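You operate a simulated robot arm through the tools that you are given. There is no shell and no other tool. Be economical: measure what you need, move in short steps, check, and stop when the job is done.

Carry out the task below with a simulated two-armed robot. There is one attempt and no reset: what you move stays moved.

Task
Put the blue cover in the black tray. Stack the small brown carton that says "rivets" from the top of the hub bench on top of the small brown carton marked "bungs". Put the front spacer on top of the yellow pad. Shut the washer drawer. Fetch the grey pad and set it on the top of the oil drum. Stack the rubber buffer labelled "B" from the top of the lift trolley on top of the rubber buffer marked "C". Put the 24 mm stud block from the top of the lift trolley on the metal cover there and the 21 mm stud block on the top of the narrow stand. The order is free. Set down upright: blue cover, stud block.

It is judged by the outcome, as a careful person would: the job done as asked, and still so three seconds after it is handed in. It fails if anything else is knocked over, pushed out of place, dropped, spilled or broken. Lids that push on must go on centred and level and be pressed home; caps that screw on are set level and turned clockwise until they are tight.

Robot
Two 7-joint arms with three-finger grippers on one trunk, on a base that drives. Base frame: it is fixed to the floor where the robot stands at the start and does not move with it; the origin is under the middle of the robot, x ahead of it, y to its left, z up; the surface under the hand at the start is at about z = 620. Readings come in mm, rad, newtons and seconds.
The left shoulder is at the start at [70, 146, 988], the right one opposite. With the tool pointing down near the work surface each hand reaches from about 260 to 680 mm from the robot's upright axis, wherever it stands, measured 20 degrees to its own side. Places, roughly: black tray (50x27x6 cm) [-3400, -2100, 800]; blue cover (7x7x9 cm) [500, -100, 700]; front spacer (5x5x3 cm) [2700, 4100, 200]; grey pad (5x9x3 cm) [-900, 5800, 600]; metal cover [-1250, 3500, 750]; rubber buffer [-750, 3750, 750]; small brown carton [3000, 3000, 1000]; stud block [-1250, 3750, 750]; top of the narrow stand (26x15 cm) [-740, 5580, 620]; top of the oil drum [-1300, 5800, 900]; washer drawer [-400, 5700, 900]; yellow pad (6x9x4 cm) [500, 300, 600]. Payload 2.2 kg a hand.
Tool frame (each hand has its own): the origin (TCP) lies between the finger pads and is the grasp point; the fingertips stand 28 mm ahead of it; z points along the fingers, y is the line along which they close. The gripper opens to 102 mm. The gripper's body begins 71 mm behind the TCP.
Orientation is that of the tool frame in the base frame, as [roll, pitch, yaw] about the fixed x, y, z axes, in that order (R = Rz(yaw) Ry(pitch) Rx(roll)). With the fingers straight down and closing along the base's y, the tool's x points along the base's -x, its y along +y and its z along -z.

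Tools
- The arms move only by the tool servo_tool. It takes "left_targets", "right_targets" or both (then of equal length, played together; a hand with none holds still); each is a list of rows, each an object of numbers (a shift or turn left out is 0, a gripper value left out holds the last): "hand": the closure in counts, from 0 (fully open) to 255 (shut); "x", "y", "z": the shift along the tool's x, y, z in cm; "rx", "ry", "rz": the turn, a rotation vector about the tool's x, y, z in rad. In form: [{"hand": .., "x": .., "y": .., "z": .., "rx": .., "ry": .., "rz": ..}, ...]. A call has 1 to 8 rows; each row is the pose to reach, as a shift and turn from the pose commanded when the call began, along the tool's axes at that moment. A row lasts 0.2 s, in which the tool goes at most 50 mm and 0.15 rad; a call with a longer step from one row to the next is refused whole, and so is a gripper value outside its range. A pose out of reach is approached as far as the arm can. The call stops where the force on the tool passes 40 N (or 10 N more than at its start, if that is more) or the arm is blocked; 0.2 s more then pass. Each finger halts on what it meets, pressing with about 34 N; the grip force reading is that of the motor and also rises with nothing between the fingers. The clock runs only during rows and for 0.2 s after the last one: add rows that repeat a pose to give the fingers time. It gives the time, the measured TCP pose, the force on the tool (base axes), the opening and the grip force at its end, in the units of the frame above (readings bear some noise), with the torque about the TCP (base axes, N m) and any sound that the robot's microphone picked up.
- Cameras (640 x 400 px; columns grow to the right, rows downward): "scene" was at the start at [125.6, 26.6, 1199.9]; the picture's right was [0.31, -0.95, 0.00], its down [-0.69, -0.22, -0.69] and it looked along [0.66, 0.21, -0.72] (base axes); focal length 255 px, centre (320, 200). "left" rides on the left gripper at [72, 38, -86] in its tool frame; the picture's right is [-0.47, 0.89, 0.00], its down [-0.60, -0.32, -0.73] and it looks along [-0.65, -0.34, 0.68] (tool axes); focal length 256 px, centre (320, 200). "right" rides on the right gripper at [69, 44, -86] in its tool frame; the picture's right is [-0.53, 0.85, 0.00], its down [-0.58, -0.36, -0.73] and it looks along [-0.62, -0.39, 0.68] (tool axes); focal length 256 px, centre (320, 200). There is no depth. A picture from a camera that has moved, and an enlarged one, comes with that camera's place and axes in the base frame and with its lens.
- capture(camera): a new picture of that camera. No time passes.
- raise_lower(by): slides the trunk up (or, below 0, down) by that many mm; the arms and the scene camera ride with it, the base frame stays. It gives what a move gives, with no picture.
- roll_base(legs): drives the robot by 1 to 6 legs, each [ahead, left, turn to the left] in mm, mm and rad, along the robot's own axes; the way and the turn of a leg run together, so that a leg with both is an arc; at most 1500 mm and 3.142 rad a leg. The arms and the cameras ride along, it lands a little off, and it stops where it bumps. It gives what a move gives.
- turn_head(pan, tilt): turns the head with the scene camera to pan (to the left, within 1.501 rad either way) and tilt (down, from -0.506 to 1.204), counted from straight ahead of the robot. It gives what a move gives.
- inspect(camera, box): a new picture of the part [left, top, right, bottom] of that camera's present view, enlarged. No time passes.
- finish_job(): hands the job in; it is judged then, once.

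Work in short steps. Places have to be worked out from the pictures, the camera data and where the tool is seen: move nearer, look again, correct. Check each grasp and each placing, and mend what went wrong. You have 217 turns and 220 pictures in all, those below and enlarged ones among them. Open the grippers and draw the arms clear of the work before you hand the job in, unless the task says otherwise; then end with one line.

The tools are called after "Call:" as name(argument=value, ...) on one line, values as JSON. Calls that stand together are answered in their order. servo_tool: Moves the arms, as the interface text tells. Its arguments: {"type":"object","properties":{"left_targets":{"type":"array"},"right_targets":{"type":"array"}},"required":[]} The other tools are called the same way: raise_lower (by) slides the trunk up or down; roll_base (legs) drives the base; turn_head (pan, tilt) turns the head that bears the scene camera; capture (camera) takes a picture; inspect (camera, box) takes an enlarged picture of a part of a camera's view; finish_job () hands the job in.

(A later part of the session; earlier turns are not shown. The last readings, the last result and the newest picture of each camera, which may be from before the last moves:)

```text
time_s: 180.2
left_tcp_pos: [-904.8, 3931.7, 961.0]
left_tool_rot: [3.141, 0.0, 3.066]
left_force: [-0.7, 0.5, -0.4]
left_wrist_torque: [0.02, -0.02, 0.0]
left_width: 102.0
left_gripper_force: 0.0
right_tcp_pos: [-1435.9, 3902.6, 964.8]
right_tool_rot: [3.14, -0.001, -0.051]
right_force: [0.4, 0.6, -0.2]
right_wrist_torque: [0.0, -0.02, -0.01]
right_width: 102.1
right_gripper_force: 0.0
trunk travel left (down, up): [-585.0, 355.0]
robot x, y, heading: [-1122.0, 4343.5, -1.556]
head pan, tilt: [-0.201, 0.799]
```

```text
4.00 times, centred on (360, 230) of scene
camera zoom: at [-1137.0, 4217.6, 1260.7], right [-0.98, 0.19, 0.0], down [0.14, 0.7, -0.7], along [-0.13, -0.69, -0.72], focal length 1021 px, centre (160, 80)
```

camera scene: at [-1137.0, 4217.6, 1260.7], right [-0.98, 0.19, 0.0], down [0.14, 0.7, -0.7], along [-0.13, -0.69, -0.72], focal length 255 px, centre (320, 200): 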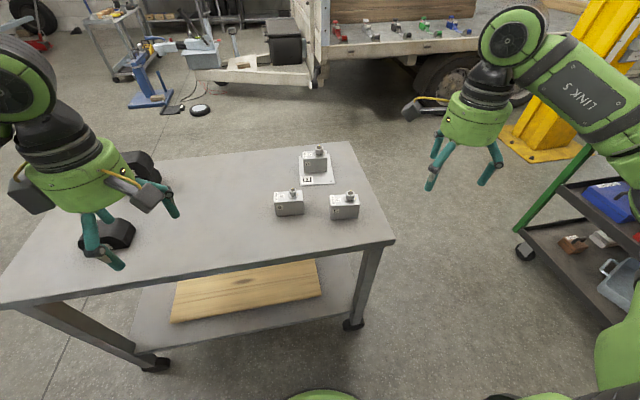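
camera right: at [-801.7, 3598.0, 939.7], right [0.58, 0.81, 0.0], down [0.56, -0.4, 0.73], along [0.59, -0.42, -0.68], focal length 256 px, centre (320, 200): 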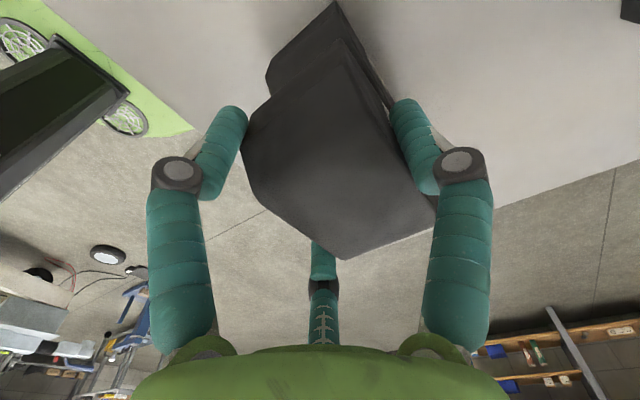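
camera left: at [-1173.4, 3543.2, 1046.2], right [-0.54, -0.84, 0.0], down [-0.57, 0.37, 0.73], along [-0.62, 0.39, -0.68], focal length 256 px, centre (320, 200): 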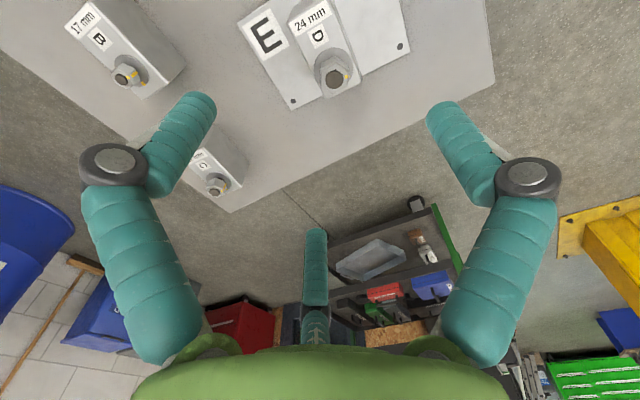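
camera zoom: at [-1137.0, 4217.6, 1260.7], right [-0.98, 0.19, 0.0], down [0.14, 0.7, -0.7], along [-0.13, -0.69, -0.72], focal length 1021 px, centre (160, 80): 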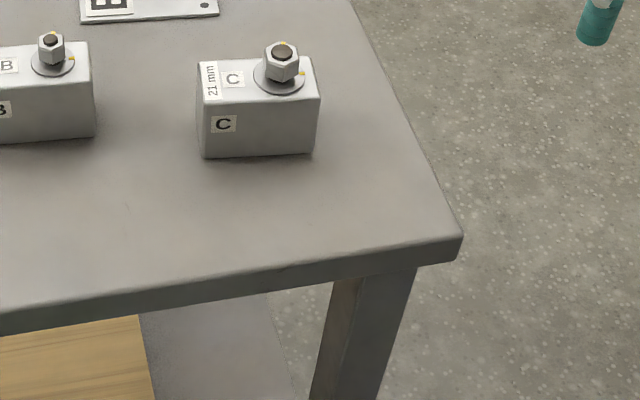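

Block C centre ≈(-1284,3780), yaw ≈-0.13. I bring the right hand over it, lone finger to the south.

Call:
servo_tool(right_targets=[{"hand": 0, "x": 3.9, "y": 2.6, "rz": 0.08}, {"x": 7.9, "y": 5.3, "rz": 0.08}, {"x": 11.9, "y": 8, "rz": 0.08}, {"x": 15.9, "y": 10.7, "rz": 0.08}, {"x": 15.9, "y": 10.7, "rz": 0.08, "z": 5}, {"x": 15.9, "y": 10.7, "rz": 0.08, "z": 10}, {"x": 15.9, "y": 10.7, "rz": 0.08, "z": 13}])

Call:
capture(camera="right")

Call:
inspect(camera="scene", box=[280, 150, 440, 250])

```text
time_s: 181.8
left_tcp_pos: [-905.9, 3931.4, 961.5]
left_tool_rot: [3.14, -0.002, 3.066]
left_force: [-0.4, 0.1, 0.1]
left_wrist_torque: [-0.01, 0.01, -0.02]
left_width: 101.7
left_gripper_force: 0.0
right_tcp_pos: [-1280.8, 3789.2, 834.5]
right_tool_rot: [3.139, -0.001, -0.132]
right_force: [-0.3, 0.0, 0.4]
right_wrist_torque: [0.03, 0.0, -0.02]
right_width: 101.9
right_gripper_force: 0.1
trunk travel left (down, up): [-585.0, 355.0]
robot x, y, heading: [-1124.7, 4343.7, -1.559]
head pan, tilt: [-0.201, 0.799]
```

```text
158 pictures are left
camera right: at [-1218.1, 3737.3, 921.0], right [-0.64, -0.77, 0.0], down [-0.52, 0.44, 0.73], along [-0.56, 0.47, -0.68], focal length 256 px, centre (320, 200)
```

right: 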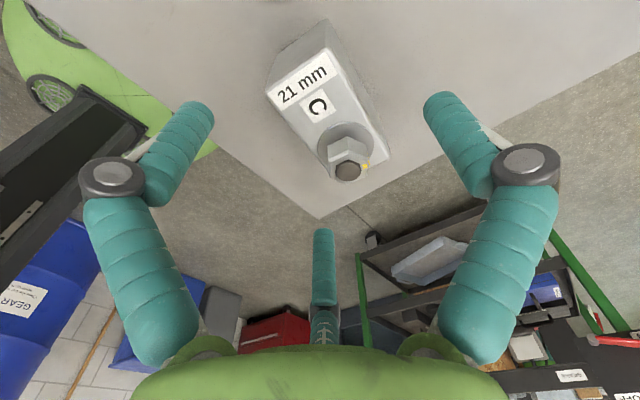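

```text
4.00 times, centred on (360, 200) of scene
camera zoom: at [-1137.1, 4217.5, 1260.6], right [-0.98, 0.19, 0.0], down [0.13, 0.7, -0.7], along [-0.13, -0.68, -0.72], focal length 1021 px, centre (160, 200)
```

zoom: 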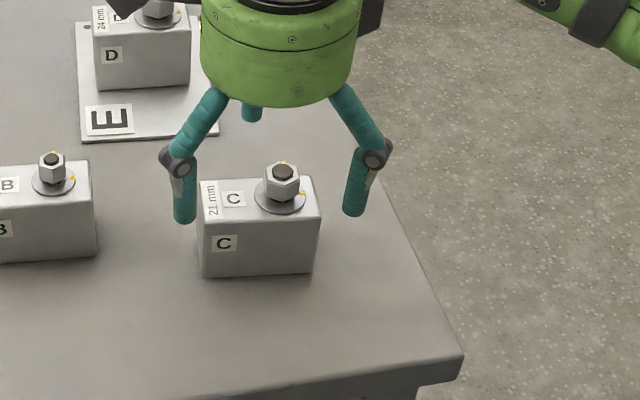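

Alignment matches the earlier good grasp. Descend and close.

Call:
servo_tool(right_targets=[{"z": 3}, {"z": 5.7}, {"z": 5.7, "hand": 100}, {"z": 5.7, "hand": 255}, {"z": 5.7, "hand": 255}, {"z": 5.7, "hand": 255}])

Call:
servo_tool(right_targets=[{"z": -2}, {"z": -6}, {"z": -10}, {"z": -15}, {"z": -19}])

Call:
capture(camera="right")

Call:
capture(camera="scene")

```text
time_s: 183.2
left_tcp_pos: [-905.3, 3931.7, 959.5]
left_tool_rot: [-3.141, 0.001, 3.067]
left_force: [0.6, 0.0, 0.1]
left_wrist_torque: [0.02, -0.02, -0.03]
left_width: 101.6
left_gripper_force: 0.1
right_tcp_pos: [-1283.6, 3788.8, 777.7]
right_tool_rot: [3.14, 0.001, -0.13]
right_force: [0.2, 1.0, 2.2]
right_wrist_torque: [-0.08, 0.02, 0.02]
right_width: 56.6
right_gripper_force: 33.9
trunk travel left (down, up): [-585.0, 355.0]
robot x, y, heading: [-1121.0, 4345.2, -1.557]
head pan, tilt: [-0.201, 0.799]
```

```text
time_s: 184.4
left_tcp_pos: [-905.3, 3931.6, 960.5]
left_tool_rot: [3.14, -0.001, 3.067]
left_force: [0.8, -0.2, 0.2]
left_wrist_torque: [-0.02, -0.02, 0.04]
left_width: 101.8
left_gripper_force: 0.0
right_tcp_pos: [-1283.5, 3786.2, 966.9]
right_tool_rot: [3.141, 0.001, -0.129]
right_force: [-0.6, 0.8, -4.8]
right_wrist_torque: [0.06, -0.04, 0.02]
right_width: 56.7
right_gripper_force: 34.1
trunk travel left (down, up): [-585.0, 355.0]
robot x, y, heading: [-1122.5, 4341.7, -1.561]
head pan, tilt: [-0.201, 0.799]
```

```text
156 pictures are left
camera right: at [-1219.6, 3733.6, 1054.2], right [-0.64, -0.77, 0.0], down [-0.52, 0.44, 0.73], along [-0.56, 0.47, -0.68], focal length 256 px, centre (320, 200)
```

right: 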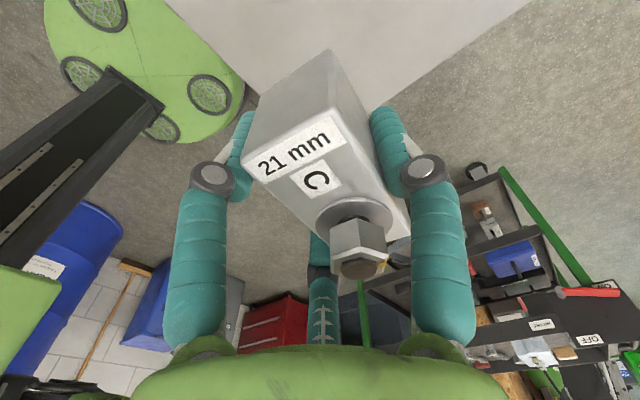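

```text
155 pictures are left
camera scene: at [-1136.6, 4217.6, 1260.6], right [-0.98, 0.19, 0.0], down [0.13, 0.7, -0.7], along [-0.13, -0.68, -0.72], focal length 255 px, centre (320, 200)
```

scene: 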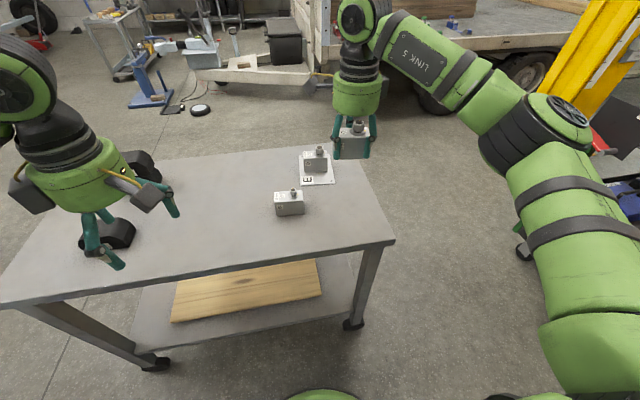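

Block C is held firmly. I retract it, back off and turn around to face the stand and drum.

Call:
servo_tool(right_targets=[{"y": -4.5}, {"y": -9}, {"y": -13}])

Call:
roll_base(legs=[[-120, 0, 0], [0, 150, 0], [0, 0, 3.13]])

Call:
turn_head(pan=0.0, tilt=0.5)

Call:
capture(camera="scene")

```text
time_s: 185.2
left_tcp_pos: [-905.8, 3931.8, 960.7]
left_tool_rot: [-3.14, 0.0, 3.067]
left_force: [0.3, 0.0, -0.8]
left_wrist_torque: [-0.03, 0.02, 0.0]
left_width: 102.0
left_gripper_force: 0.1
right_tcp_pos: [-1266.4, 3917.1, 966.8]
right_tool_rot: [3.141, 0.0, -0.13]
right_force: [0.0, 1.1, -4.8]
right_wrist_torque: [0.02, -0.01, -0.04]
right_width: 56.9
right_gripper_force: 33.9
trunk travel left (down, up): [-585.0, 355.0]
robot x, y, heading: [-1118.2, 4340.6, -1.566]
head pan, tilt: [-0.201, 0.799]
```

```text
time_s: 194.8
left_tcp_pos: [-1188.8, 4881.1, 960.3]
left_tool_rot: [-3.141, 0.0, -0.07]
left_force: [0.3, 0.0, -0.9]
left_wrist_torque: [-0.01, 0.0, -0.01]
left_width: 101.8
left_gripper_force: 0.0
right_tcp_pos: [-828.5, 4898.2, 965.3]
right_tool_rot: [3.141, -0.001, 3.017]
right_force: [-0.4, 0.8, -4.1]
right_wrist_torque: [-0.04, 0.05, -0.03]
right_width: 56.6
right_gripper_force: 34.0
trunk travel left (down, up): [-585.0, 355.0]
robot x, y, heading: [-971.1, 4467.1, 1.589]
head pan, tilt: [-0.201, 0.799]
```

```text
time_s: 195.6
left_tcp_pos: [-1188.9, 4881.3, 959.5]
left_tool_rot: [-3.141, 0.0, -0.071]
left_force: [0.0, 0.1, -0.6]
left_wrist_torque: [0.01, 0.0, 0.02]
left_width: 102.0
left_gripper_force: 0.1
right_tcp_pos: [-828.1, 4899.2, 965.6]
right_tool_rot: [3.141, 0.001, 3.016]
right_force: [0.1, -0.2, -5.0]
right_wrist_torque: [-0.05, 0.01, -0.01]
right_width: 56.7
right_gripper_force: 34.1
trunk travel left (down, up): [-585.0, 355.0]
robot x, y, heading: [-972.5, 4465.2, 1.583]
head pan, tilt: [0.0, 0.499]
```

```text
154 pictures are left
camera scene: at [-974.3, 4612.4, 1286.4], right [1.0, 0.02, 0.0], down [0.01, -0.48, -0.88], along [-0.01, 0.88, -0.48], focal length 255 px, centre (320, 200)
```

scene: 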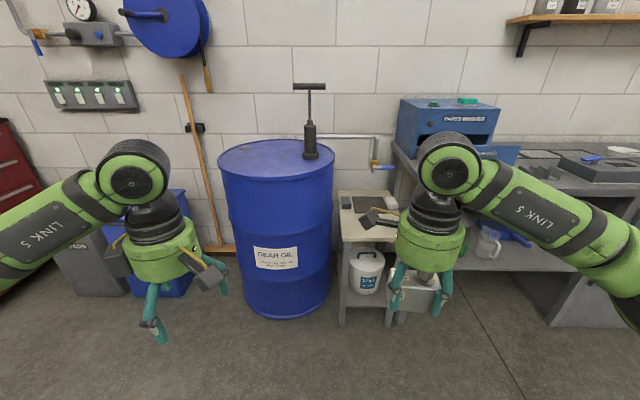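

I shift the right hand to the right out of the view and zoom on the stand and washer.

Call:
servo_tool(right_targets=[{"x": -4}, {"x": -8}, {"x": -12}])

Call:
inspect(camera="scene", box=[300, 160, 460, 260])

Call:
inspect(camera="scene", box=[380, 80, 580, 205])

```text
time_s: 196.4
left_tcp_pos: [-1186.8, 4881.6, 961.2]
left_tool_rot: [-3.141, 0.002, -0.071]
left_force: [-0.2, 0.1, -0.2]
left_wrist_torque: [0.01, 0.0, 0.03]
left_width: 102.1
left_gripper_force: 0.1
right_tcp_pos: [-706.4, 4883.5, 964.8]
right_tool_rot: [3.141, -0.001, 3.017]
right_force: [-0.3, -0.1, -4.4]
right_wrist_torque: [-0.01, 0.04, 0.0]
right_width: 56.8
right_gripper_force: 33.8
trunk travel left (down, up): [-585.0, 355.0]
robot x, y, heading: [-971.1, 4468.2, 1.588]
head pan, tilt: [0.0, 0.499]
```

```text
4.00 times, centred on (380, 210) of scene
camera zoom: at [-972.6, 4611.6, 1286.6], right [1.0, 0.02, 0.0], down [0.01, -0.48, -0.88], along [-0.02, 0.88, -0.48], focal length 1021 px, centre (80, 160)
```

zoom: 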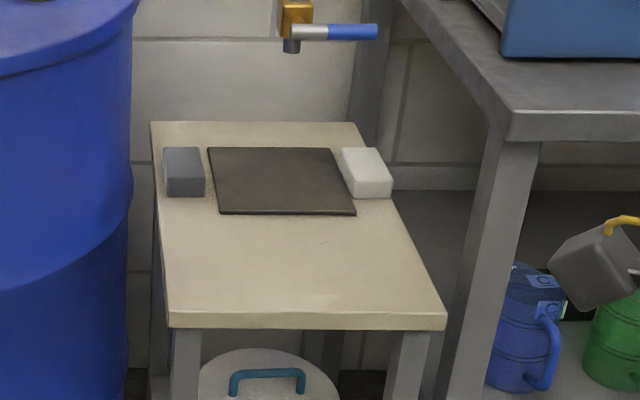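

```text
3.20 times, centred on (480, 142) of scene
camera zoom: at [-972.6, 4611.6, 1286.6], right [1.0, 0.02, 0.0], down [0.01, -0.48, -0.88], along [-0.02, 0.88, -0.48], focal length 817 px, centre (-192, 384)
```

zoom: 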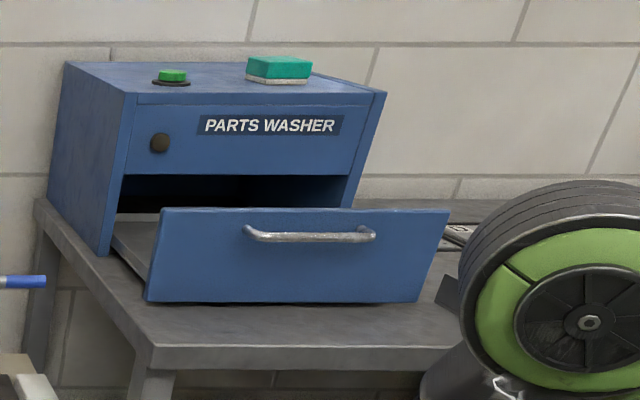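

The stand top (z≈620) has free space at its front, x -870..-610, y 5505..5655; the grey pad lies at its back left, a parts washer with open drawer stands right. I raise/retract the left hand, then drive up so the right hand can place the block at (-740,5580).

Call:
servo_tool(left_targets=[{"y": 3, "z": -3.5}, {"y": 6, "z": -7}, {"y": 9, "z": -10}, {"y": 11, "z": -13}])

Call:
roll_base(legs=[[560, -80, -0.014]])

Call:
turn_head(pan=-0.3, tilt=0.8)

Call:
capture(camera="scene")

```text
time_s: 197.4
left_tcp_pos: [-1196.6, 4771.5, 1091.6]
left_tool_rot: [-3.141, 0.001, -0.073]
left_force: [-0.2, -1.2, -0.4]
left_wrist_torque: [0.0, 0.05, -0.03]
left_width: 101.9
left_gripper_force: 0.2
right_tcp_pos: [-708.3, 4883.2, 965.9]
right_tool_rot: [3.141, -0.001, 3.015]
right_force: [0.2, -0.5, -3.8]
right_wrist_torque: [-0.02, -0.02, 0.02]
right_width: 56.8
right_gripper_force: 34.4
trunk travel left (down, up): [-585.0, 355.0]
robot x, y, heading: [-968.0, 4469.1, 1.585]
head pan, tilt: [0.0, 0.499]
```

```text
time_s: 200.7
left_tcp_pos: [-1116.2, 5336.4, 1090.6]
left_tool_rot: [-3.14, -0.001, -0.089]
left_force: [0.2, -0.3, -0.1]
left_wrist_torque: [0.04, 0.02, 0.04]
left_width: 101.9
left_gripper_force: 0.1
right_tcp_pos: [-625.1, 5439.1, 964.9]
right_tool_rot: [3.14, 0.0, 2.998]
right_force: [0.0, 0.0, -3.9]
right_wrist_torque: [-0.03, 0.04, -0.01]
right_width: 56.8
right_gripper_force: 34.0
trunk travel left (down, up): [-585.0, 355.0]
robot x, y, heading: [-894.6, 5027.1, 1.57]
head pan, tilt: [0.0, 0.499]
```

```text
time_s: 201.5
left_tcp_pos: [-1116.2, 5337.4, 1090.0]
left_tool_rot: [3.14, -0.002, -0.089]
left_force: [0.1, 0.2, 0.0]
left_wrist_torque: [-0.01, -0.01, 0.0]
left_width: 102.1
left_gripper_force: 0.0
right_tcp_pos: [-624.9, 5439.8, 964.4]
right_tool_rot: [3.14, 0.0, 2.995]
right_force: [0.2, 0.7, -4.6]
right_wrist_torque: [-0.06, -0.01, 0.0]
right_width: 56.4
right_gripper_force: 33.7
trunk travel left (down, up): [-585.0, 355.0]
robot x, y, heading: [-896.7, 5031.5, 1.569]
head pan, tilt: [-0.3, 0.799]
```

```text
151 pictures are left
camera scene: at [-872.4, 5158.6, 1260.6], right [0.95, -0.3, 0.0], down [-0.21, -0.68, -0.7], along [0.21, 0.67, -0.72], focal length 255 px, centre (320, 200)
```

scene: 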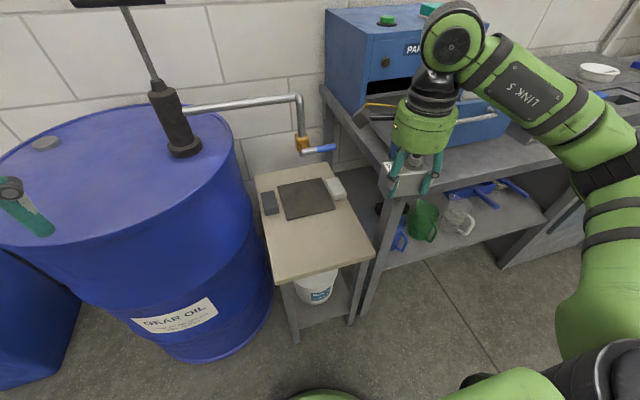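

Stand's free front area confirmed (x -890..-615, y 5500..5700). I lower the trunk 60 mm and move the block over (-745,5590), squaring it.

Call:
servo_tool(right_targets=[{"x": 3.5, "y": 3.1, "rz": -0.04}, {"x": 7, "y": 6.2, "rz": -0.08}, {"x": 10.5, "y": 9.3, "rz": -0.12}, {"x": 13.94, "y": 12.36, "rz": -0.145}])

Call:
raise_lower(by=-60)

Call:
servo_tool(right_targets=[{"z": 5}, {"z": 10}, {"z": 15}, {"z": 19}, {"z": 22}])

Call:
capture(camera="scene")

Call:
capture(camera="right")

```text
time_s: 202.5
left_tcp_pos: [-1117.2, 5337.8, 1089.4]
left_tool_rot: [3.139, -0.002, -0.088]
left_force: [0.1, 0.0, -0.5]
left_wrist_torque: [-0.01, -0.02, -0.02]
left_width: 102.1
left_gripper_force: 0.1
right_tcp_pos: [-746.7, 5582.5, 963.6]
right_tool_rot: [-3.139, 0.005, -3.14]
right_force: [-1.1, -0.1, -4.0]
right_wrist_torque: [-0.06, -0.04, 0.01]
right_width: 56.9
right_gripper_force: 33.5
trunk travel left (down, up): [-585.0, 355.0]
robot x, y, heading: [-895.5, 5030.8, 1.565]
head pan, tilt: [-0.3, 0.799]
```

```text
time_s: 203.5
left_tcp_pos: [-1116.2, 5337.1, 1029.8]
left_tool_rot: [-3.141, -0.001, -0.089]
left_force: [0.0, -0.5, 0.2]
left_wrist_torque: [0.0, 0.0, 0.01]
left_width: 102.0
left_gripper_force: 0.0
right_tcp_pos: [-745.4, 5579.7, 903.9]
right_tool_rot: [3.141, 0.001, -3.14]
right_force: [-0.1, -0.7, -4.5]
right_wrist_torque: [-0.01, 0.02, -0.01]
right_width: 57.0
right_gripper_force: 34.2
trunk travel left (down, up): [-525.0, 415.0]
robot x, y, heading: [-896.4, 5026.8, 1.57]
head pan, tilt: [-0.3, 0.799]
```

```text
time_s: 204.7
left_tcp_pos: [-1115.6, 5337.9, 1030.1]
left_tool_rot: [3.141, -0.001, -0.09]
left_force: [0.0, 0.6, -0.4]
left_wrist_torque: [-0.03, 0.01, 0.01]
left_width: 102.0
left_gripper_force: 0.1
right_tcp_pos: [-744.6, 5582.0, 684.7]
right_tool_rot: [-3.14, 0.001, -3.14]
right_force: [-0.9, 0.4, -4.7]
right_wrist_torque: [-0.06, -0.02, 0.0]
right_width: 57.0
right_gripper_force: 34.5
trunk travel left (down, up): [-525.0, 415.0]
robot x, y, heading: [-897.1, 5026.8, 1.57]
head pan, tilt: [-0.3, 0.799]
```

```text
150 pictures are left
camera scene: at [-872.3, 5159.2, 1200.5], right [0.95, -0.3, 0.0], down [-0.21, -0.69, -0.7], along [0.21, 0.66, -0.72], focal length 255 px, centre (320, 200)
```

scene: 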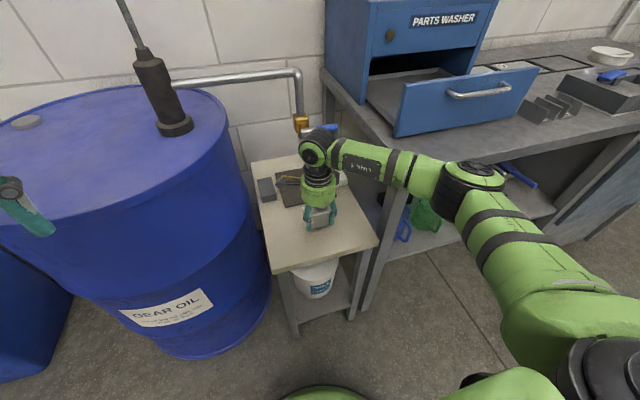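

```text
149 pictures are left
camera right: at [-812.5, 5624.5, 771.4], right [0.53, 0.85, 0.0], down [0.58, -0.36, 0.73], along [0.62, -0.39, -0.68], focal length 256 px, centre (320, 200)
```

right: 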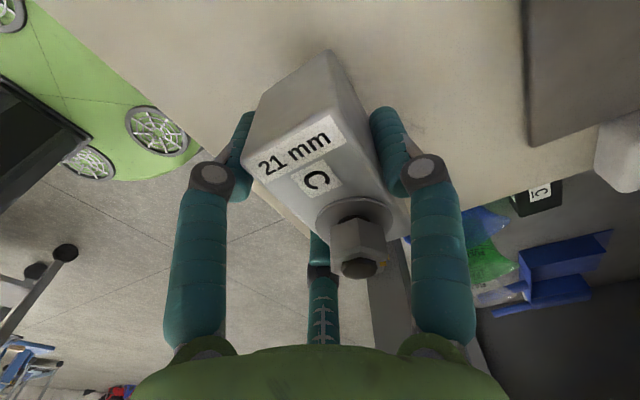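

Well placed over the free front area. Lower to contact gently.

Call:
servo_tool(right_targets=[{"z": 1.2}, {"z": 1.9}, {"z": 2.3}, {"z": 2.6}, {"z": 2.9}])

```text
time_s: 205.9
left_tcp_pos: [-1116.3, 5335.7, 1030.4]
left_tool_rot: [-3.14, 0.0, -0.088]
left_force: [0.8, 0.1, -0.2]
left_wrist_torque: [0.01, -0.01, 0.04]
left_width: 101.8
left_gripper_force: 0.0
right_tcp_pos: [-744.4, 5579.7, 657.1]
right_tool_rot: [3.137, 0.001, 3.141]
right_force: [1.5, 0.5, 2.9]
right_wrist_torque: [-0.01, -0.3, -0.01]
right_width: 56.7
right_gripper_force: 34.0
trunk travel left (down, up): [-525.0, 415.0]
robot x, y, heading: [-895.4, 5028.8, 1.565]
head pan, tilt: [-0.3, 0.799]
```

Touching (load now carried by the stand). Release and rise.

Call:
servo_tool(right_targets=[{"z": 0.1}, {"z": 0.1, "hand": 100}, {"z": 0.1, "hand": 0}, {"z": 0.1, "hand": 0}, {"z": -4}, {"z": -9}, {"z": -14}, {"z": -18}])

Call:
servo_tool(right_targets=[{"z": -4.5}, {"z": -4.5, "x": -4.5}, {"z": -4.5, "x": -8}, {"z": -4.5, "x": -8, "y": -4}])

Call:
capture(camera="scene")

Call:
inspect(camera="scene", box=[230, 140, 390, 240])

```text
time_s: 207.7
left_tcp_pos: [-1117.1, 5335.8, 1031.8]
left_tool_rot: [-3.14, -0.003, -0.089]
left_force: [-0.9, -0.9, -0.2]
left_wrist_torque: [-0.02, -0.01, 0.04]
left_width: 102.0
left_gripper_force: 0.2
right_tcp_pos: [-745.8, 5580.0, 838.1]
right_tool_rot: [3.141, -0.001, -3.139]
right_force: [-0.1, 0.9, -0.8]
right_wrist_torque: [0.01, -0.01, 0.02]
right_width: 102.1
right_gripper_force: 0.1
trunk travel left (down, up): [-525.0, 415.0]
robot x, y, heading: [-895.0, 5027.9, 1.57]
head pan, tilt: [-0.3, 0.799]
```

```text
time_s: 208.7
left_tcp_pos: [-1115.5, 5335.0, 1032.0]
left_tool_rot: [-3.141, 0.0, -0.088]
left_force: [-0.2, -0.2, -0.5]
left_wrist_torque: [0.03, 0.0, -0.01]
left_width: 102.0
left_gripper_force: 0.0
right_tcp_pos: [-663.7, 5537.0, 883.0]
right_tool_rot: [3.138, 0.0, -3.139]
right_force: [-1.3, 0.2, -0.1]
right_wrist_torque: [0.02, 0.01, 0.01]
right_width: 102.1
right_gripper_force: 0.0
trunk travel left (down, up): [-525.0, 415.0]
robot x, y, heading: [-896.5, 5028.7, 1.571]
head pan, tilt: [-0.3, 0.799]
```

```text
148 pictures are left
camera scene: at [-872.1, 5156.4, 1200.8], right [0.95, -0.3, 0.0], down [-0.21, -0.68, -0.7], along [0.21, 0.67, -0.72], focal length 255 px, centre (320, 200)
```

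scene: 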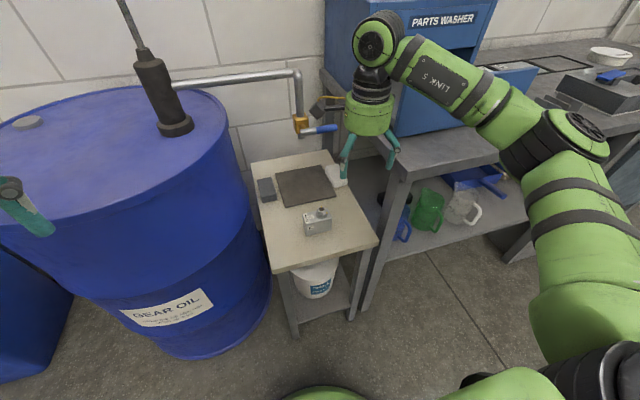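

```text
4.00 times, centred on (310, 190) of scene
camera zoom: at [-872.1, 5156.4, 1200.8], right [0.95, -0.3, 0.0], down [-0.21, -0.68, -0.7], along [0.21, 0.67, -0.72], focal length 1021 px, centre (360, 240)
```

zoom: 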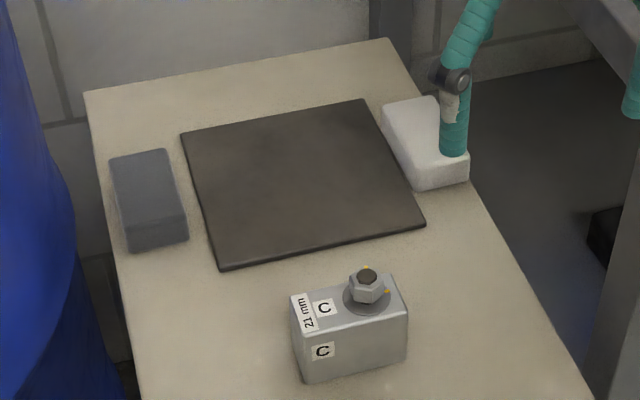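

The 21 mm block stands on the narrow stand. Next the grey pad (≈(-855,5780), top z≈650), tight beside the drum under the dispensing pipe; I'll take it with the left hand, tilted back. First retract the right hand and begin turning the left wrist to default yaw.

Call:
servo_tool(right_targets=[{"y": -3, "z": -3.5}, {"y": -6, "z": -7}, {"y": -9, "z": -10.5}, {"y": -12, "z": -14}, {"y": -15, "z": -15}, {"y": -18, "z": -15}], left_targets=[{"rz": 0.148}, {"rz": 0.296}, {"rz": 0.444}, {"rz": 0.592}, {"rz": 0.74}, {"rz": 0.888}])

Call:
servo_tool(left_targets=[{"rz": 0.148}, {"rz": 0.296}, {"rz": 0.444}, {"rz": 0.593}])

Call:
roll_base(legs=[[0, -180, 0], [115, 0, 0]])

Call:
turn_head(pan=0.2, tilt=0.8)

Call:
capture(camera="scene")

Call:
capture(camera="left")

```text
time_s: 210.1
left_tcp_pos: [-1115.8, 5335.6, 1032.7]
left_tool_rot: [-3.14, 0.002, -0.981]
left_force: [-1.0, -0.4, 0.3]
left_wrist_torque: [0.0, 0.0, -0.02]
left_width: 101.8
left_gripper_force: 0.1
right_tcp_pos: [-663.5, 5356.7, 1033.1]
right_tool_rot: [3.14, 0.0, -3.141]
right_force: [0.2, -0.8, -0.2]
right_wrist_torque: [0.02, -0.02, 0.0]
right_width: 102.0
right_gripper_force: 0.3
trunk travel left (down, up): [-525.0, 415.0]
robot x, y, heading: [-891.4, 5027.8, 1.57]
head pan, tilt: [-0.3, 0.799]
```

```text
time_s: 211.1
left_tcp_pos: [-1116.0, 5335.2, 1030.8]
left_tool_rot: [-3.14, 0.001, -1.572]
left_force: [-0.3, 0.1, 0.4]
left_wrist_torque: [0.01, 0.01, 0.03]
left_width: 102.1
left_gripper_force: 0.0
right_tcp_pos: [-665.1, 5357.8, 1033.2]
right_tool_rot: [-3.141, -0.001, 3.141]
right_force: [-0.2, 0.0, 0.2]
right_wrist_torque: [-0.01, -0.04, -0.05]
right_width: 102.0
right_gripper_force: 0.1
trunk travel left (down, up): [-525.0, 415.0]
robot x, y, heading: [-894.6, 5026.5, 1.568]
head pan, tilt: [-0.3, 0.799]
```

```text
time_s: 213.3
left_tcp_pos: [-939.9, 5445.5, 1030.6]
left_tool_rot: [-3.141, 0.0, -1.569]
left_force: [-0.5, -0.2, -0.3]
left_wrist_torque: [-0.03, 0.05, 0.04]
left_width: 101.9
left_gripper_force: 0.0
right_tcp_pos: [-489.7, 5469.0, 1033.0]
right_tool_rot: [3.141, 0.0, -3.141]
right_force: [-0.8, -0.4, 0.4]
right_wrist_torque: [-0.01, -0.01, 0.0]
right_width: 102.0
right_gripper_force: 0.1
trunk travel left (down, up): [-525.0, 415.0]
robot x, y, heading: [-716.5, 5139.3, 1.569]
head pan, tilt: [-0.3, 0.799]
```

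```text
time_s: 214.3
left_tcp_pos: [-939.4, 5446.5, 1031.2]
left_tool_rot: [-3.14, 0.002, -1.57]
left_force: [-1.1, 0.4, 0.5]
left_wrist_torque: [0.0, 0.01, -0.02]
left_width: 101.7
left_gripper_force: 0.0
right_tcp_pos: [-487.9, 5469.5, 1032.5]
right_tool_rot: [3.141, -0.001, -3.139]
right_force: [-0.4, -0.4, 0.8]
right_wrist_torque: [0.01, 0.01, 0.01]
right_width: 102.1
right_gripper_force: 0.1
trunk travel left (down, up): [-525.0, 415.0]
robot x, y, heading: [-717.1, 5137.8, 1.569]
head pan, tilt: [0.201, 0.799]
```

```text
146 pictures are left
camera scene: at [-736.3, 5270.2, 1200.6], right [0.98, 0.2, 0.0], down [0.14, -0.7, -0.7], along [-0.14, 0.68, -0.72], focal length 255 px, centre (320, 200)
```

scene: 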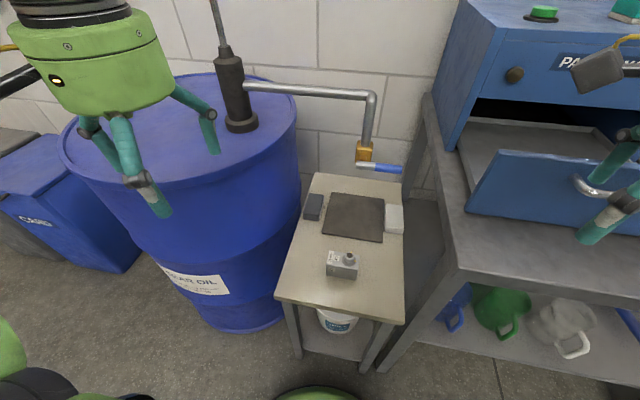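

```text
145 pictures are left
camera left: at [-978.3, 5373.1, 1116.1], right [-0.89, 0.46, 0.0], down [0.32, 0.6, 0.73], along [0.34, 0.65, -0.68], focal length 256 px, centre (320, 200)
```

left: 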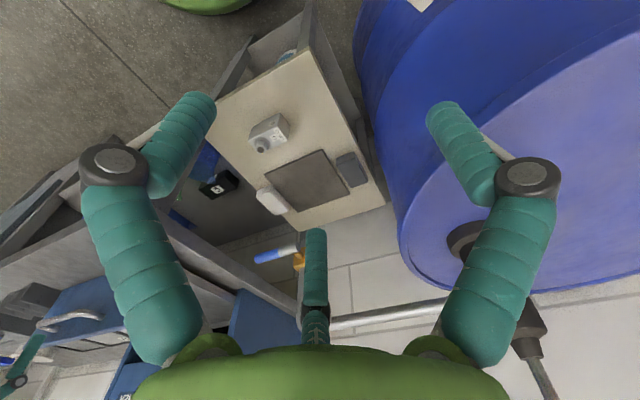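

I zoom on the pad from the new viewpoint to get its position.

Call:
inspect(camera="scene", box=[264, 160, 392, 240])

```text
5.00 times, centred on (328, 200) of scene
camera zoom: at [-736.3, 5270.2, 1200.6], right [0.98, 0.2, 0.0], down [0.14, -0.7, -0.7], along [-0.14, 0.68, -0.72], focal length 1277 px, centre (280, 200)
```

zoom: 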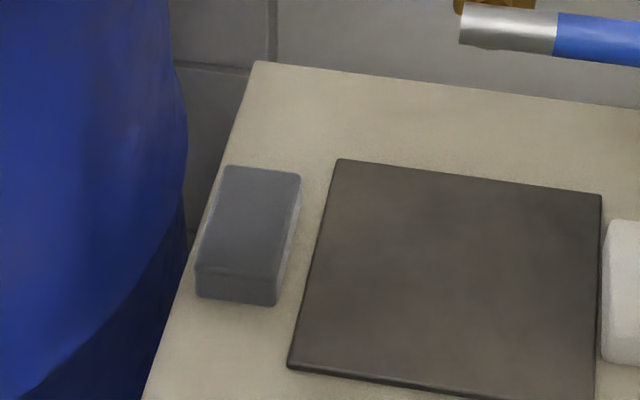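

Pad spans x -881..-835, y 5732..5816, top z≈647. I move the left hand above it (staying above and south of the pipe), tilting back 0.15 rad and pre-closing a bit.

Call:
servo_tool(left_targets=[{"x": -4.5, "y": -1.3}, {"x": -9, "y": -2.6}, {"x": -13.5, "y": -3.9}, {"x": -18, "y": -5.2}, {"x": -22.5, "y": -6.5}, {"x": -27, "y": -7.8, "ry": -0.07}, {"x": -31.4, "y": -8.95, "ry": -0.15}, {"x": -31.4, "y": -8.95, "ry": -0.15, "hand": 40}])

Call:
capture(camera="scene")

Call:
capture(camera="left")

```text
time_s: 216.1
left_tcp_pos: [-853.4, 5759.4, 1032.1]
left_tool_rot: [-3.139, 0.154, -1.569]
left_force: [-1.3, -0.8, -0.5]
left_wrist_torque: [0.01, -0.05, -0.02]
left_width: 86.1
left_gripper_force: 0.1
right_tcp_pos: [-491.4, 5469.5, 1033.4]
right_tool_rot: [3.14, 0.002, -3.138]
right_force: [-0.6, 0.1, -0.3]
right_wrist_torque: [0.0, -0.06, -0.01]
right_width: 102.0
right_gripper_force: 0.0
trunk travel left (down, up): [-525.0, 415.0]
robot x, y, heading: [-719.1, 5139.9, 1.57]
head pan, tilt: [0.201, 0.799]
```

```text
143 pictures are left
camera scene: at [-739.5, 5269.9, 1200.6], right [0.98, 0.2, 0.0], down [0.14, -0.7, -0.7], along [-0.14, 0.68, -0.72], focal length 255 px, centre (320, 200)
```

scene: 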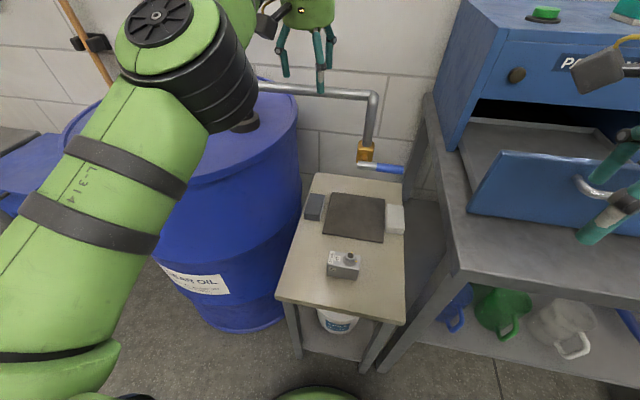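

```text
142 pictures are left
camera left: at [-892.6, 5674.2, 1104.5], right [-0.89, 0.46, 0.07], down [0.31, 0.49, 0.82], along [0.34, 0.74, -0.57], focal length 256 px, centre (320, 200)
```

left: 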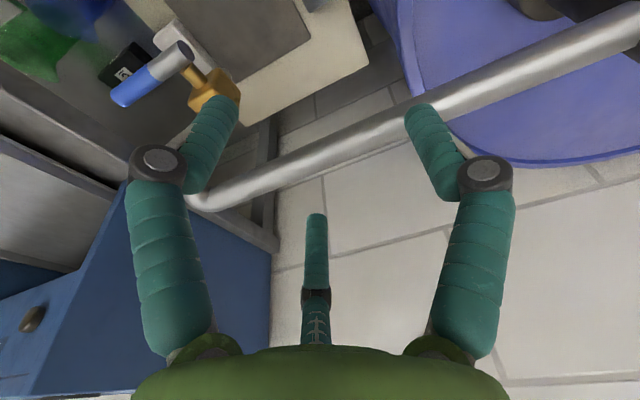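

The pipe actually runs at about y≈5800, z≈960 here, so I pull back south, tilt to 0.25 rad and descend south of it before going in under it.

Call:
servo_tool(left_targets=[{"x": 4.4, "z": -0.7, "ry": -0.05}, {"x": 8.8, "z": -1.36, "ry": -0.1}, {"x": 9.49, "z": 3.09, "ry": -0.1}, {"x": 10.18, "z": 7.54, "ry": -0.1}, {"x": 10.87, "z": 11.99, "ry": -0.1}, {"x": 11.56, "z": 16.44, "ry": -0.1}, {"x": 12.25, "z": 20.89, "ry": -0.1}, {"x": 12.94, "z": 25.34, "ry": -0.1}])

Call:
capture(camera="scene")

Call:
capture(camera="left")

```text
time_s: 217.7
left_tcp_pos: [-823.4, 5787.8, 996.0]
left_tool_rot: [3.124, 0.247, -1.569]
left_force: [-0.6, -15.1, 9.7]
left_wrist_torque: [-0.41, 0.5, 0.79]
left_width: 93.1
left_gripper_force: 3.2
left hand out of reach, approached as far as the arm can: row 1, 2, 3, 4, 5, 6, 7
right_tcp_pos: [-489.8, 5467.5, 1033.7]
right_tool_rot: [3.141, 0.003, -3.138]
right_force: [0.1, 2.4, -0.7]
right_wrist_torque: [-0.12, -0.03, -0.03]
right_width: 102.0
right_gripper_force: 0.1
trunk travel left (down, up): [-525.0, 415.0]
robot x, y, heading: [-721.3, 5139.5, 1.572]
head pan, tilt: [0.201, 0.799]
stopped in row 7 (left hand): the force on the tool passed its limit at 67 N (the readings are from after the stop); the commanded pose is now the measured one
```

```text
141 pictures are left
camera scene: at [-738.2, 5268.0, 1200.9], right [0.98, 0.2, 0.0], down [0.14, -0.7, -0.7], along [-0.14, 0.68, -0.72], focal length 255 px, centre (320, 200)
```

scene: 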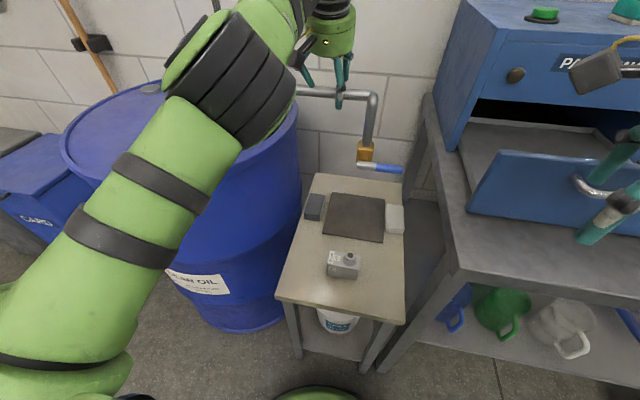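

```text
140 pictures are left
camera left: at [-859.8, 5695.8, 1060.4], right [-0.89, 0.45, 0.13], down [0.33, 0.41, 0.85], along [0.33, 0.8, -0.51], focal length 256 px, centre (320, 200)
```

left: 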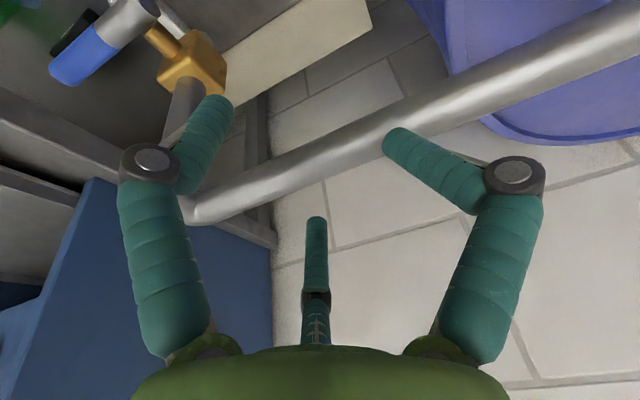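

The tilted pose at that spot was out of reach and the hand touched the pipe. I move straight up and reduce the tilt.

Call:
servo_tool(left_targets=[{"x": -0.7, "z": -2.9}, {"x": -1.47, "z": -5.8}, {"x": -2.0, "z": -8, "ry": 0.1}])

Call:
capture(camera="scene")

```text
time_s: 218.5
left_tcp_pos: [-810.4, 5743.7, 1055.3]
left_tool_rot: [3.123, 0.174, -1.569]
left_force: [0.6, 0.3, -0.2]
left_wrist_torque: [0.04, 0.06, 0.04]
left_width: 85.8
left_gripper_force: 0.1
left hand out of reach, approached as far as the arm can: row 1, 2, 3
right_tcp_pos: [-488.0, 5468.3, 1032.0]
right_tool_rot: [-3.141, -0.001, -3.141]
right_force: [0.5, -0.2, -1.1]
right_wrist_torque: [-0.01, 0.02, -0.01]
right_width: 101.8
right_gripper_force: 0.0
trunk travel left (down, up): [-525.0, 415.0]
robot x, y, heading: [-718.8, 5142.3, 1.574]
head pan, tilt: [0.201, 0.799]
```

```text
139 pictures are left
camera scene: at [-734.5, 5269.2, 1200.7], right [0.98, 0.2, 0.0], down [0.14, -0.7, -0.7], along [-0.14, 0.68, -0.72], focal length 255 px, centre (320, 200)
```

scene: 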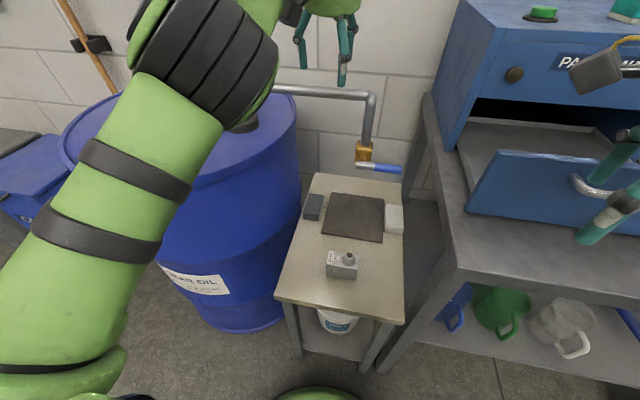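

Pipe and everything look undisturbed. I bring the hand back to an untilted comfortable pose nearer the robot.

Call:
servo_tool(left_targets=[{"x": 3.6, "y": 1.8, "z": -0.6, "ry": 0.05}, {"x": 7.2, "y": 3.6, "z": -1.2, "ry": 0.1}, {"x": 10.8, "y": 5.4, "z": -1.9, "ry": 0.14}, {"x": 14.4, "y": 7.2, "z": -2.5, "ry": 0.174}, {"x": 18.1, "y": 9.0, "z": -3.2, "ry": 0.174}])

```text
time_s: 219.9
left_tcp_pos: [-873.5, 5675.8, 1128.0]
left_tool_rot: [-3.071, 0.127, -1.384]
left_force: [0.5, 0.0, -0.4]
left_wrist_torque: [0.0, -0.01, 0.03]
left_width: 85.8
left_gripper_force: 0.0
left hand out of reach, approached as far as the arm can: row 1, 2, 3, 4, 5
right_tcp_pos: [-492.5, 5469.2, 1032.7]
right_tool_rot: [3.141, 0.001, -3.138]
right_force: [-0.1, -0.1, -0.5]
right_wrist_torque: [-0.01, 0.03, 0.0]
right_width: 102.0
right_gripper_force: 0.0
trunk travel left (down, up): [-525.0, 415.0]
robot x, y, heading: [-719.5, 5139.2, 1.574]
head pan, tilt: [0.201, 0.799]
stopped in row 5 (left hand): the arm was blocked; the commanded pose is now the measured one
```

The arm reports blocked; I look left to see what the elbow is doing.

Call:
turn_head(pan=0.6, tilt=0.4)

Call:
capture(camera="scene")

Call:
capture(camera="left")

```text
time_s: 220.8
left_tcp_pos: [-870.6, 5677.2, 1126.1]
left_tool_rot: [-3.074, 0.125, -1.387]
left_force: [0.2, -0.7, 0.3]
left_wrist_torque: [-0.04, -0.01, -0.02]
left_width: 86.1
left_gripper_force: 0.1
right_tcp_pos: [-489.9, 5470.7, 1032.3]
right_tool_rot: [-3.139, 0.003, -3.138]
right_force: [0.0, 0.0, -0.5]
right_wrist_torque: [0.04, 0.0, 0.0]
right_width: 101.9
right_gripper_force: 0.0
trunk travel left (down, up): [-525.0, 415.0]
robot x, y, heading: [-720.9, 5142.9, 1.575]
head pan, tilt: [0.6, 0.4]
```

```text
138 pictures are left
camera scene: at [-773.4, 5267.7, 1235.7], right [0.82, 0.57, 0.0], down [0.22, -0.32, -0.92], along [-0.52, 0.76, -0.39], focal length 255 px, centre (320, 200)
```

scene: 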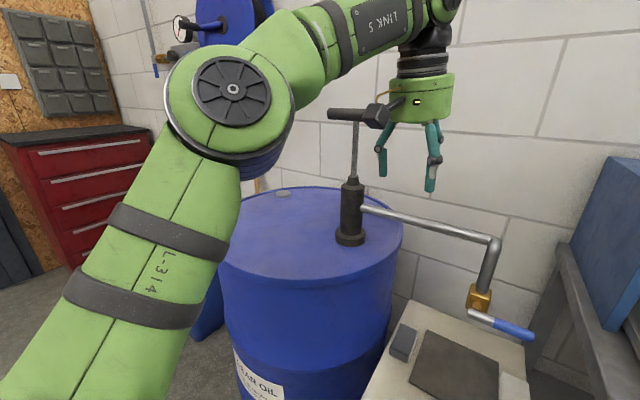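

```text
137 pictures are left
camera left: at [-899.2, 5587.8, 1198.9], right [-0.95, 0.3, 0.0], down [0.17, 0.55, 0.82], along [0.24, 0.78, -0.57], focal length 256 px, centre (320, 200)
```

left: 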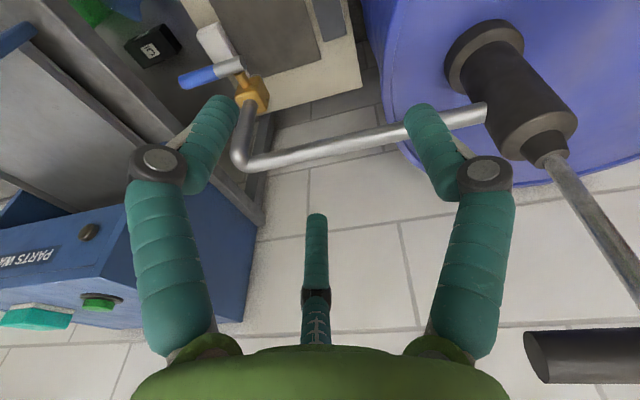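

The hand's side box is against the pump handle, and the hand was too high for that reach. I shift the base right, then back, to free it.

Call:
roll_base(legs=[[0, -70, 0], [-220, 0, 0]])

Call:
servo_tool(left_targets=[{"x": 3, "z": 0.5, "ry": 0.06, "rz": 0.05}, {"x": 6, "z": 1, "ry": 0.125, "rz": 0.1}, {"x": 9, "z": 2, "ry": 0.125, "rz": 0.184}, {"x": 12, "z": 4, "ry": 0.125, "rz": 0.184}, {"x": 15, "z": 8, "ry": 0.125, "rz": 0.184}])

Call:
capture(camera="scene")

```text
time_s: 223.1
left_tcp_pos: [-802.4, 5452.6, 1125.5]
left_tool_rot: [-3.075, 0.124, -1.377]
left_force: [-0.1, 0.0, -0.7]
left_wrist_torque: [-0.02, -0.01, -0.01]
left_width: 85.8
left_gripper_force: 0.0
right_tcp_pos: [-419.3, 5250.5, 1031.6]
right_tool_rot: [-3.141, 0.0, -3.132]
right_force: [-0.4, -0.1, 0.0]
right_wrist_torque: [0.02, -0.03, 0.0]
right_width: 102.0
right_gripper_force: 0.0
trunk travel left (down, up): [-525.0, 415.0]
robot x, y, heading: [-646.7, 4915.9, 1.575]
head pan, tilt: [0.6, 0.4]
```

```text
time_s: 224.3
left_tcp_pos: [-771.1, 5319.8, 1025.3]
left_tool_rot: [-3.086, 0.009, -1.566]
left_force: [0.4, 0.8, 0.4]
left_wrist_torque: [0.02, -0.02, 0.0]
left_width: 86.0
left_gripper_force: 0.0
right_tcp_pos: [-420.2, 5249.9, 1032.9]
right_tool_rot: [-3.139, 0.002, -3.132]
right_force: [0.4, -0.6, -0.1]
right_wrist_torque: [-0.03, 0.01, 0.02]
right_width: 102.1
right_gripper_force: 0.1
trunk travel left (down, up): [-525.0, 415.0]
robot x, y, heading: [-650.6, 4918.9, 1.576]
head pan, tilt: [0.6, 0.4]
```

```text
136 pictures are left
camera scene: at [-701.5, 5045.6, 1235.7], right [0.82, 0.57, 0.0], down [0.22, -0.32, -0.92], along [-0.53, 0.76, -0.39], focal length 255 px, centre (320, 200)
```

scene: 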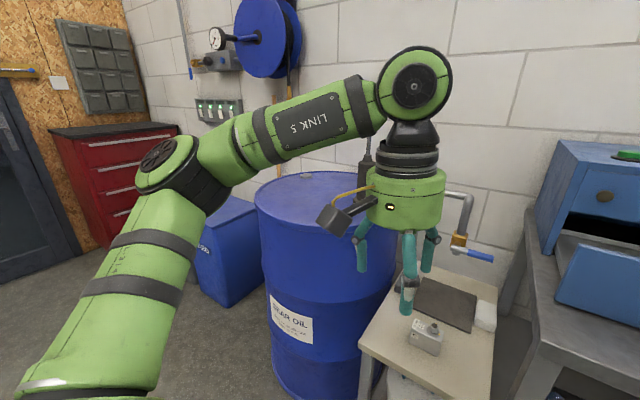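

Freed without disturbing anything. I now lower the hand to a low pose in front of the robot with a 0.2 rad tilt; from there I'll enter under the pipe horizontally.

Call:
servo_tool(left_targets=[{"x": 1, "z": 4, "rx": -0.055}, {"x": 2, "z": 8, "rx": -0.055}, {"x": 3, "z": 12, "rx": -0.055}, {"x": 4, "z": 16.5, "rx": -0.055}, {"x": 5, "z": 21, "rx": -0.055}, {"x": 6, "z": 25.5, "rx": -0.055}, {"x": 7, "z": 29.5, "rx": -0.055}, {"x": 7, "z": 32.3, "rx": -0.055}])

Call:
servo_tool(left_targets=[{"ry": -0.1}, {"ry": -0.2}])

Call:
roll_base(legs=[[0, 75, -0.004], [225, 0, 0]])

Call:
turn_head(pan=0.2, tilt=0.8)

Call:
capture(camera="scene")

Call:
capture(camera="left")

```text
time_s: 226.1
left_tcp_pos: [-751.7, 5249.9, 705.0]
left_tool_rot: [3.141, 0.009, -1.569]
left_force: [0.1, -1.0, -0.5]
left_wrist_torque: [0.01, 0.0, 0.01]
left_width: 85.6
left_gripper_force: 0.1
right_tcp_pos: [-418.4, 5247.4, 1032.4]
right_tool_rot: [-3.14, -0.001, -3.131]
right_force: [0.1, 0.0, 0.2]
right_wrist_torque: [0.0, 0.05, 0.0]
right_width: 101.8
right_gripper_force: 0.0
trunk travel left (down, up): [-525.0, 415.0]
robot x, y, heading: [-645.4, 4917.3, 1.58]
head pan, tilt: [0.6, 0.4]
```

```text
time_s: 226.7
left_tcp_pos: [-751.3, 5250.2, 704.3]
left_tool_rot: [-3.141, 0.212, -1.567]
left_force: [0.1, -0.3, -0.3]
left_wrist_torque: [0.01, 0.0, -0.01]
left_width: 86.1
left_gripper_force: 0.0
right_tcp_pos: [-419.3, 5248.5, 1032.4]
right_tool_rot: [-3.138, 0.001, -3.131]
right_force: [0.2, 0.0, 0.8]
right_wrist_torque: [0.0, 0.03, 0.0]
right_width: 102.0
right_gripper_force: 0.0
trunk travel left (down, up): [-525.0, 415.0]
robot x, y, heading: [-643.5, 4917.5, 1.577]
head pan, tilt: [0.6, 0.4]
```

```text
time_s: 229.0
left_tcp_pos: [-824.4, 5477.6, 705.5]
left_tool_rot: [3.139, 0.208, -1.575]
left_force: [0.0, -0.4, 0.0]
left_wrist_torque: [-0.05, 0.0, 0.0]
left_width: 86.0
left_gripper_force: 0.2
right_tcp_pos: [-491.5, 5473.8, 1031.8]
right_tool_rot: [-3.14, 0.0, -3.138]
right_force: [-0.5, -0.2, -1.2]
right_wrist_torque: [-0.02, -0.02, 0.02]
right_width: 102.0
right_gripper_force: 0.0
trunk travel left (down, up): [-525.0, 415.0]
robot x, y, heading: [-718.8, 5148.1, 1.572]
head pan, tilt: [0.6, 0.4]
```

```text
time_s: 229.9
left_tcp_pos: [-824.5, 5477.3, 704.3]
left_tool_rot: [-3.142, 0.209, -1.578]
left_force: [0.2, -0.4, 0.4]
left_wrist_torque: [-0.01, -0.01, 0.0]
left_width: 85.9
left_gripper_force: 0.0
right_tcp_pos: [-492.6, 5474.1, 1033.0]
right_tool_rot: [-3.141, -0.001, -3.138]
right_force: [-0.4, -0.1, -0.1]
right_wrist_torque: [-0.01, 0.04, 0.02]
right_width: 102.0
right_gripper_force: 0.0
trunk travel left (down, up): [-525.0, 415.0]
robot x, y, heading: [-722.7, 5143.5, 1.575]
head pan, tilt: [0.201, 0.799]
```

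```text
135 pictures are left
camera scene: at [-739.3, 5274.4, 1200.7], right [0.98, 0.2, 0.0], down [0.14, -0.7, -0.7], along [-0.14, 0.68, -0.72], focal length 255 px, centre (320, 200)
```

scene: 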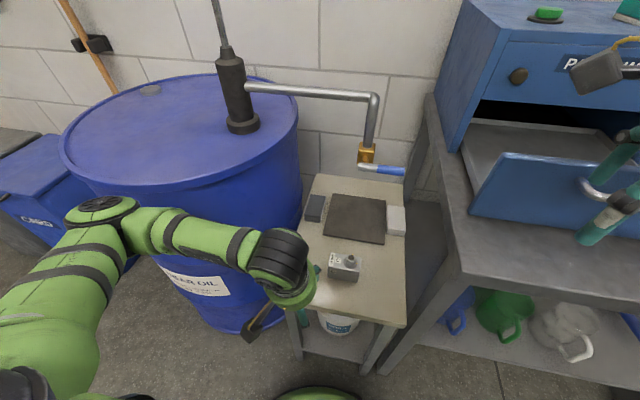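

```text
134 pictures are left
camera left: at [-863.1, 5388.3, 773.2], right [-0.88, 0.46, 0.1], down [0.32, 0.44, 0.84], along [0.34, 0.77, -0.53], focal length 256 px, centre (320, 200)
```

left: 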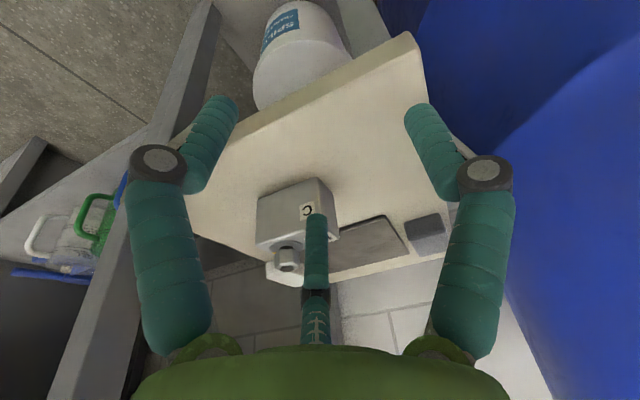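

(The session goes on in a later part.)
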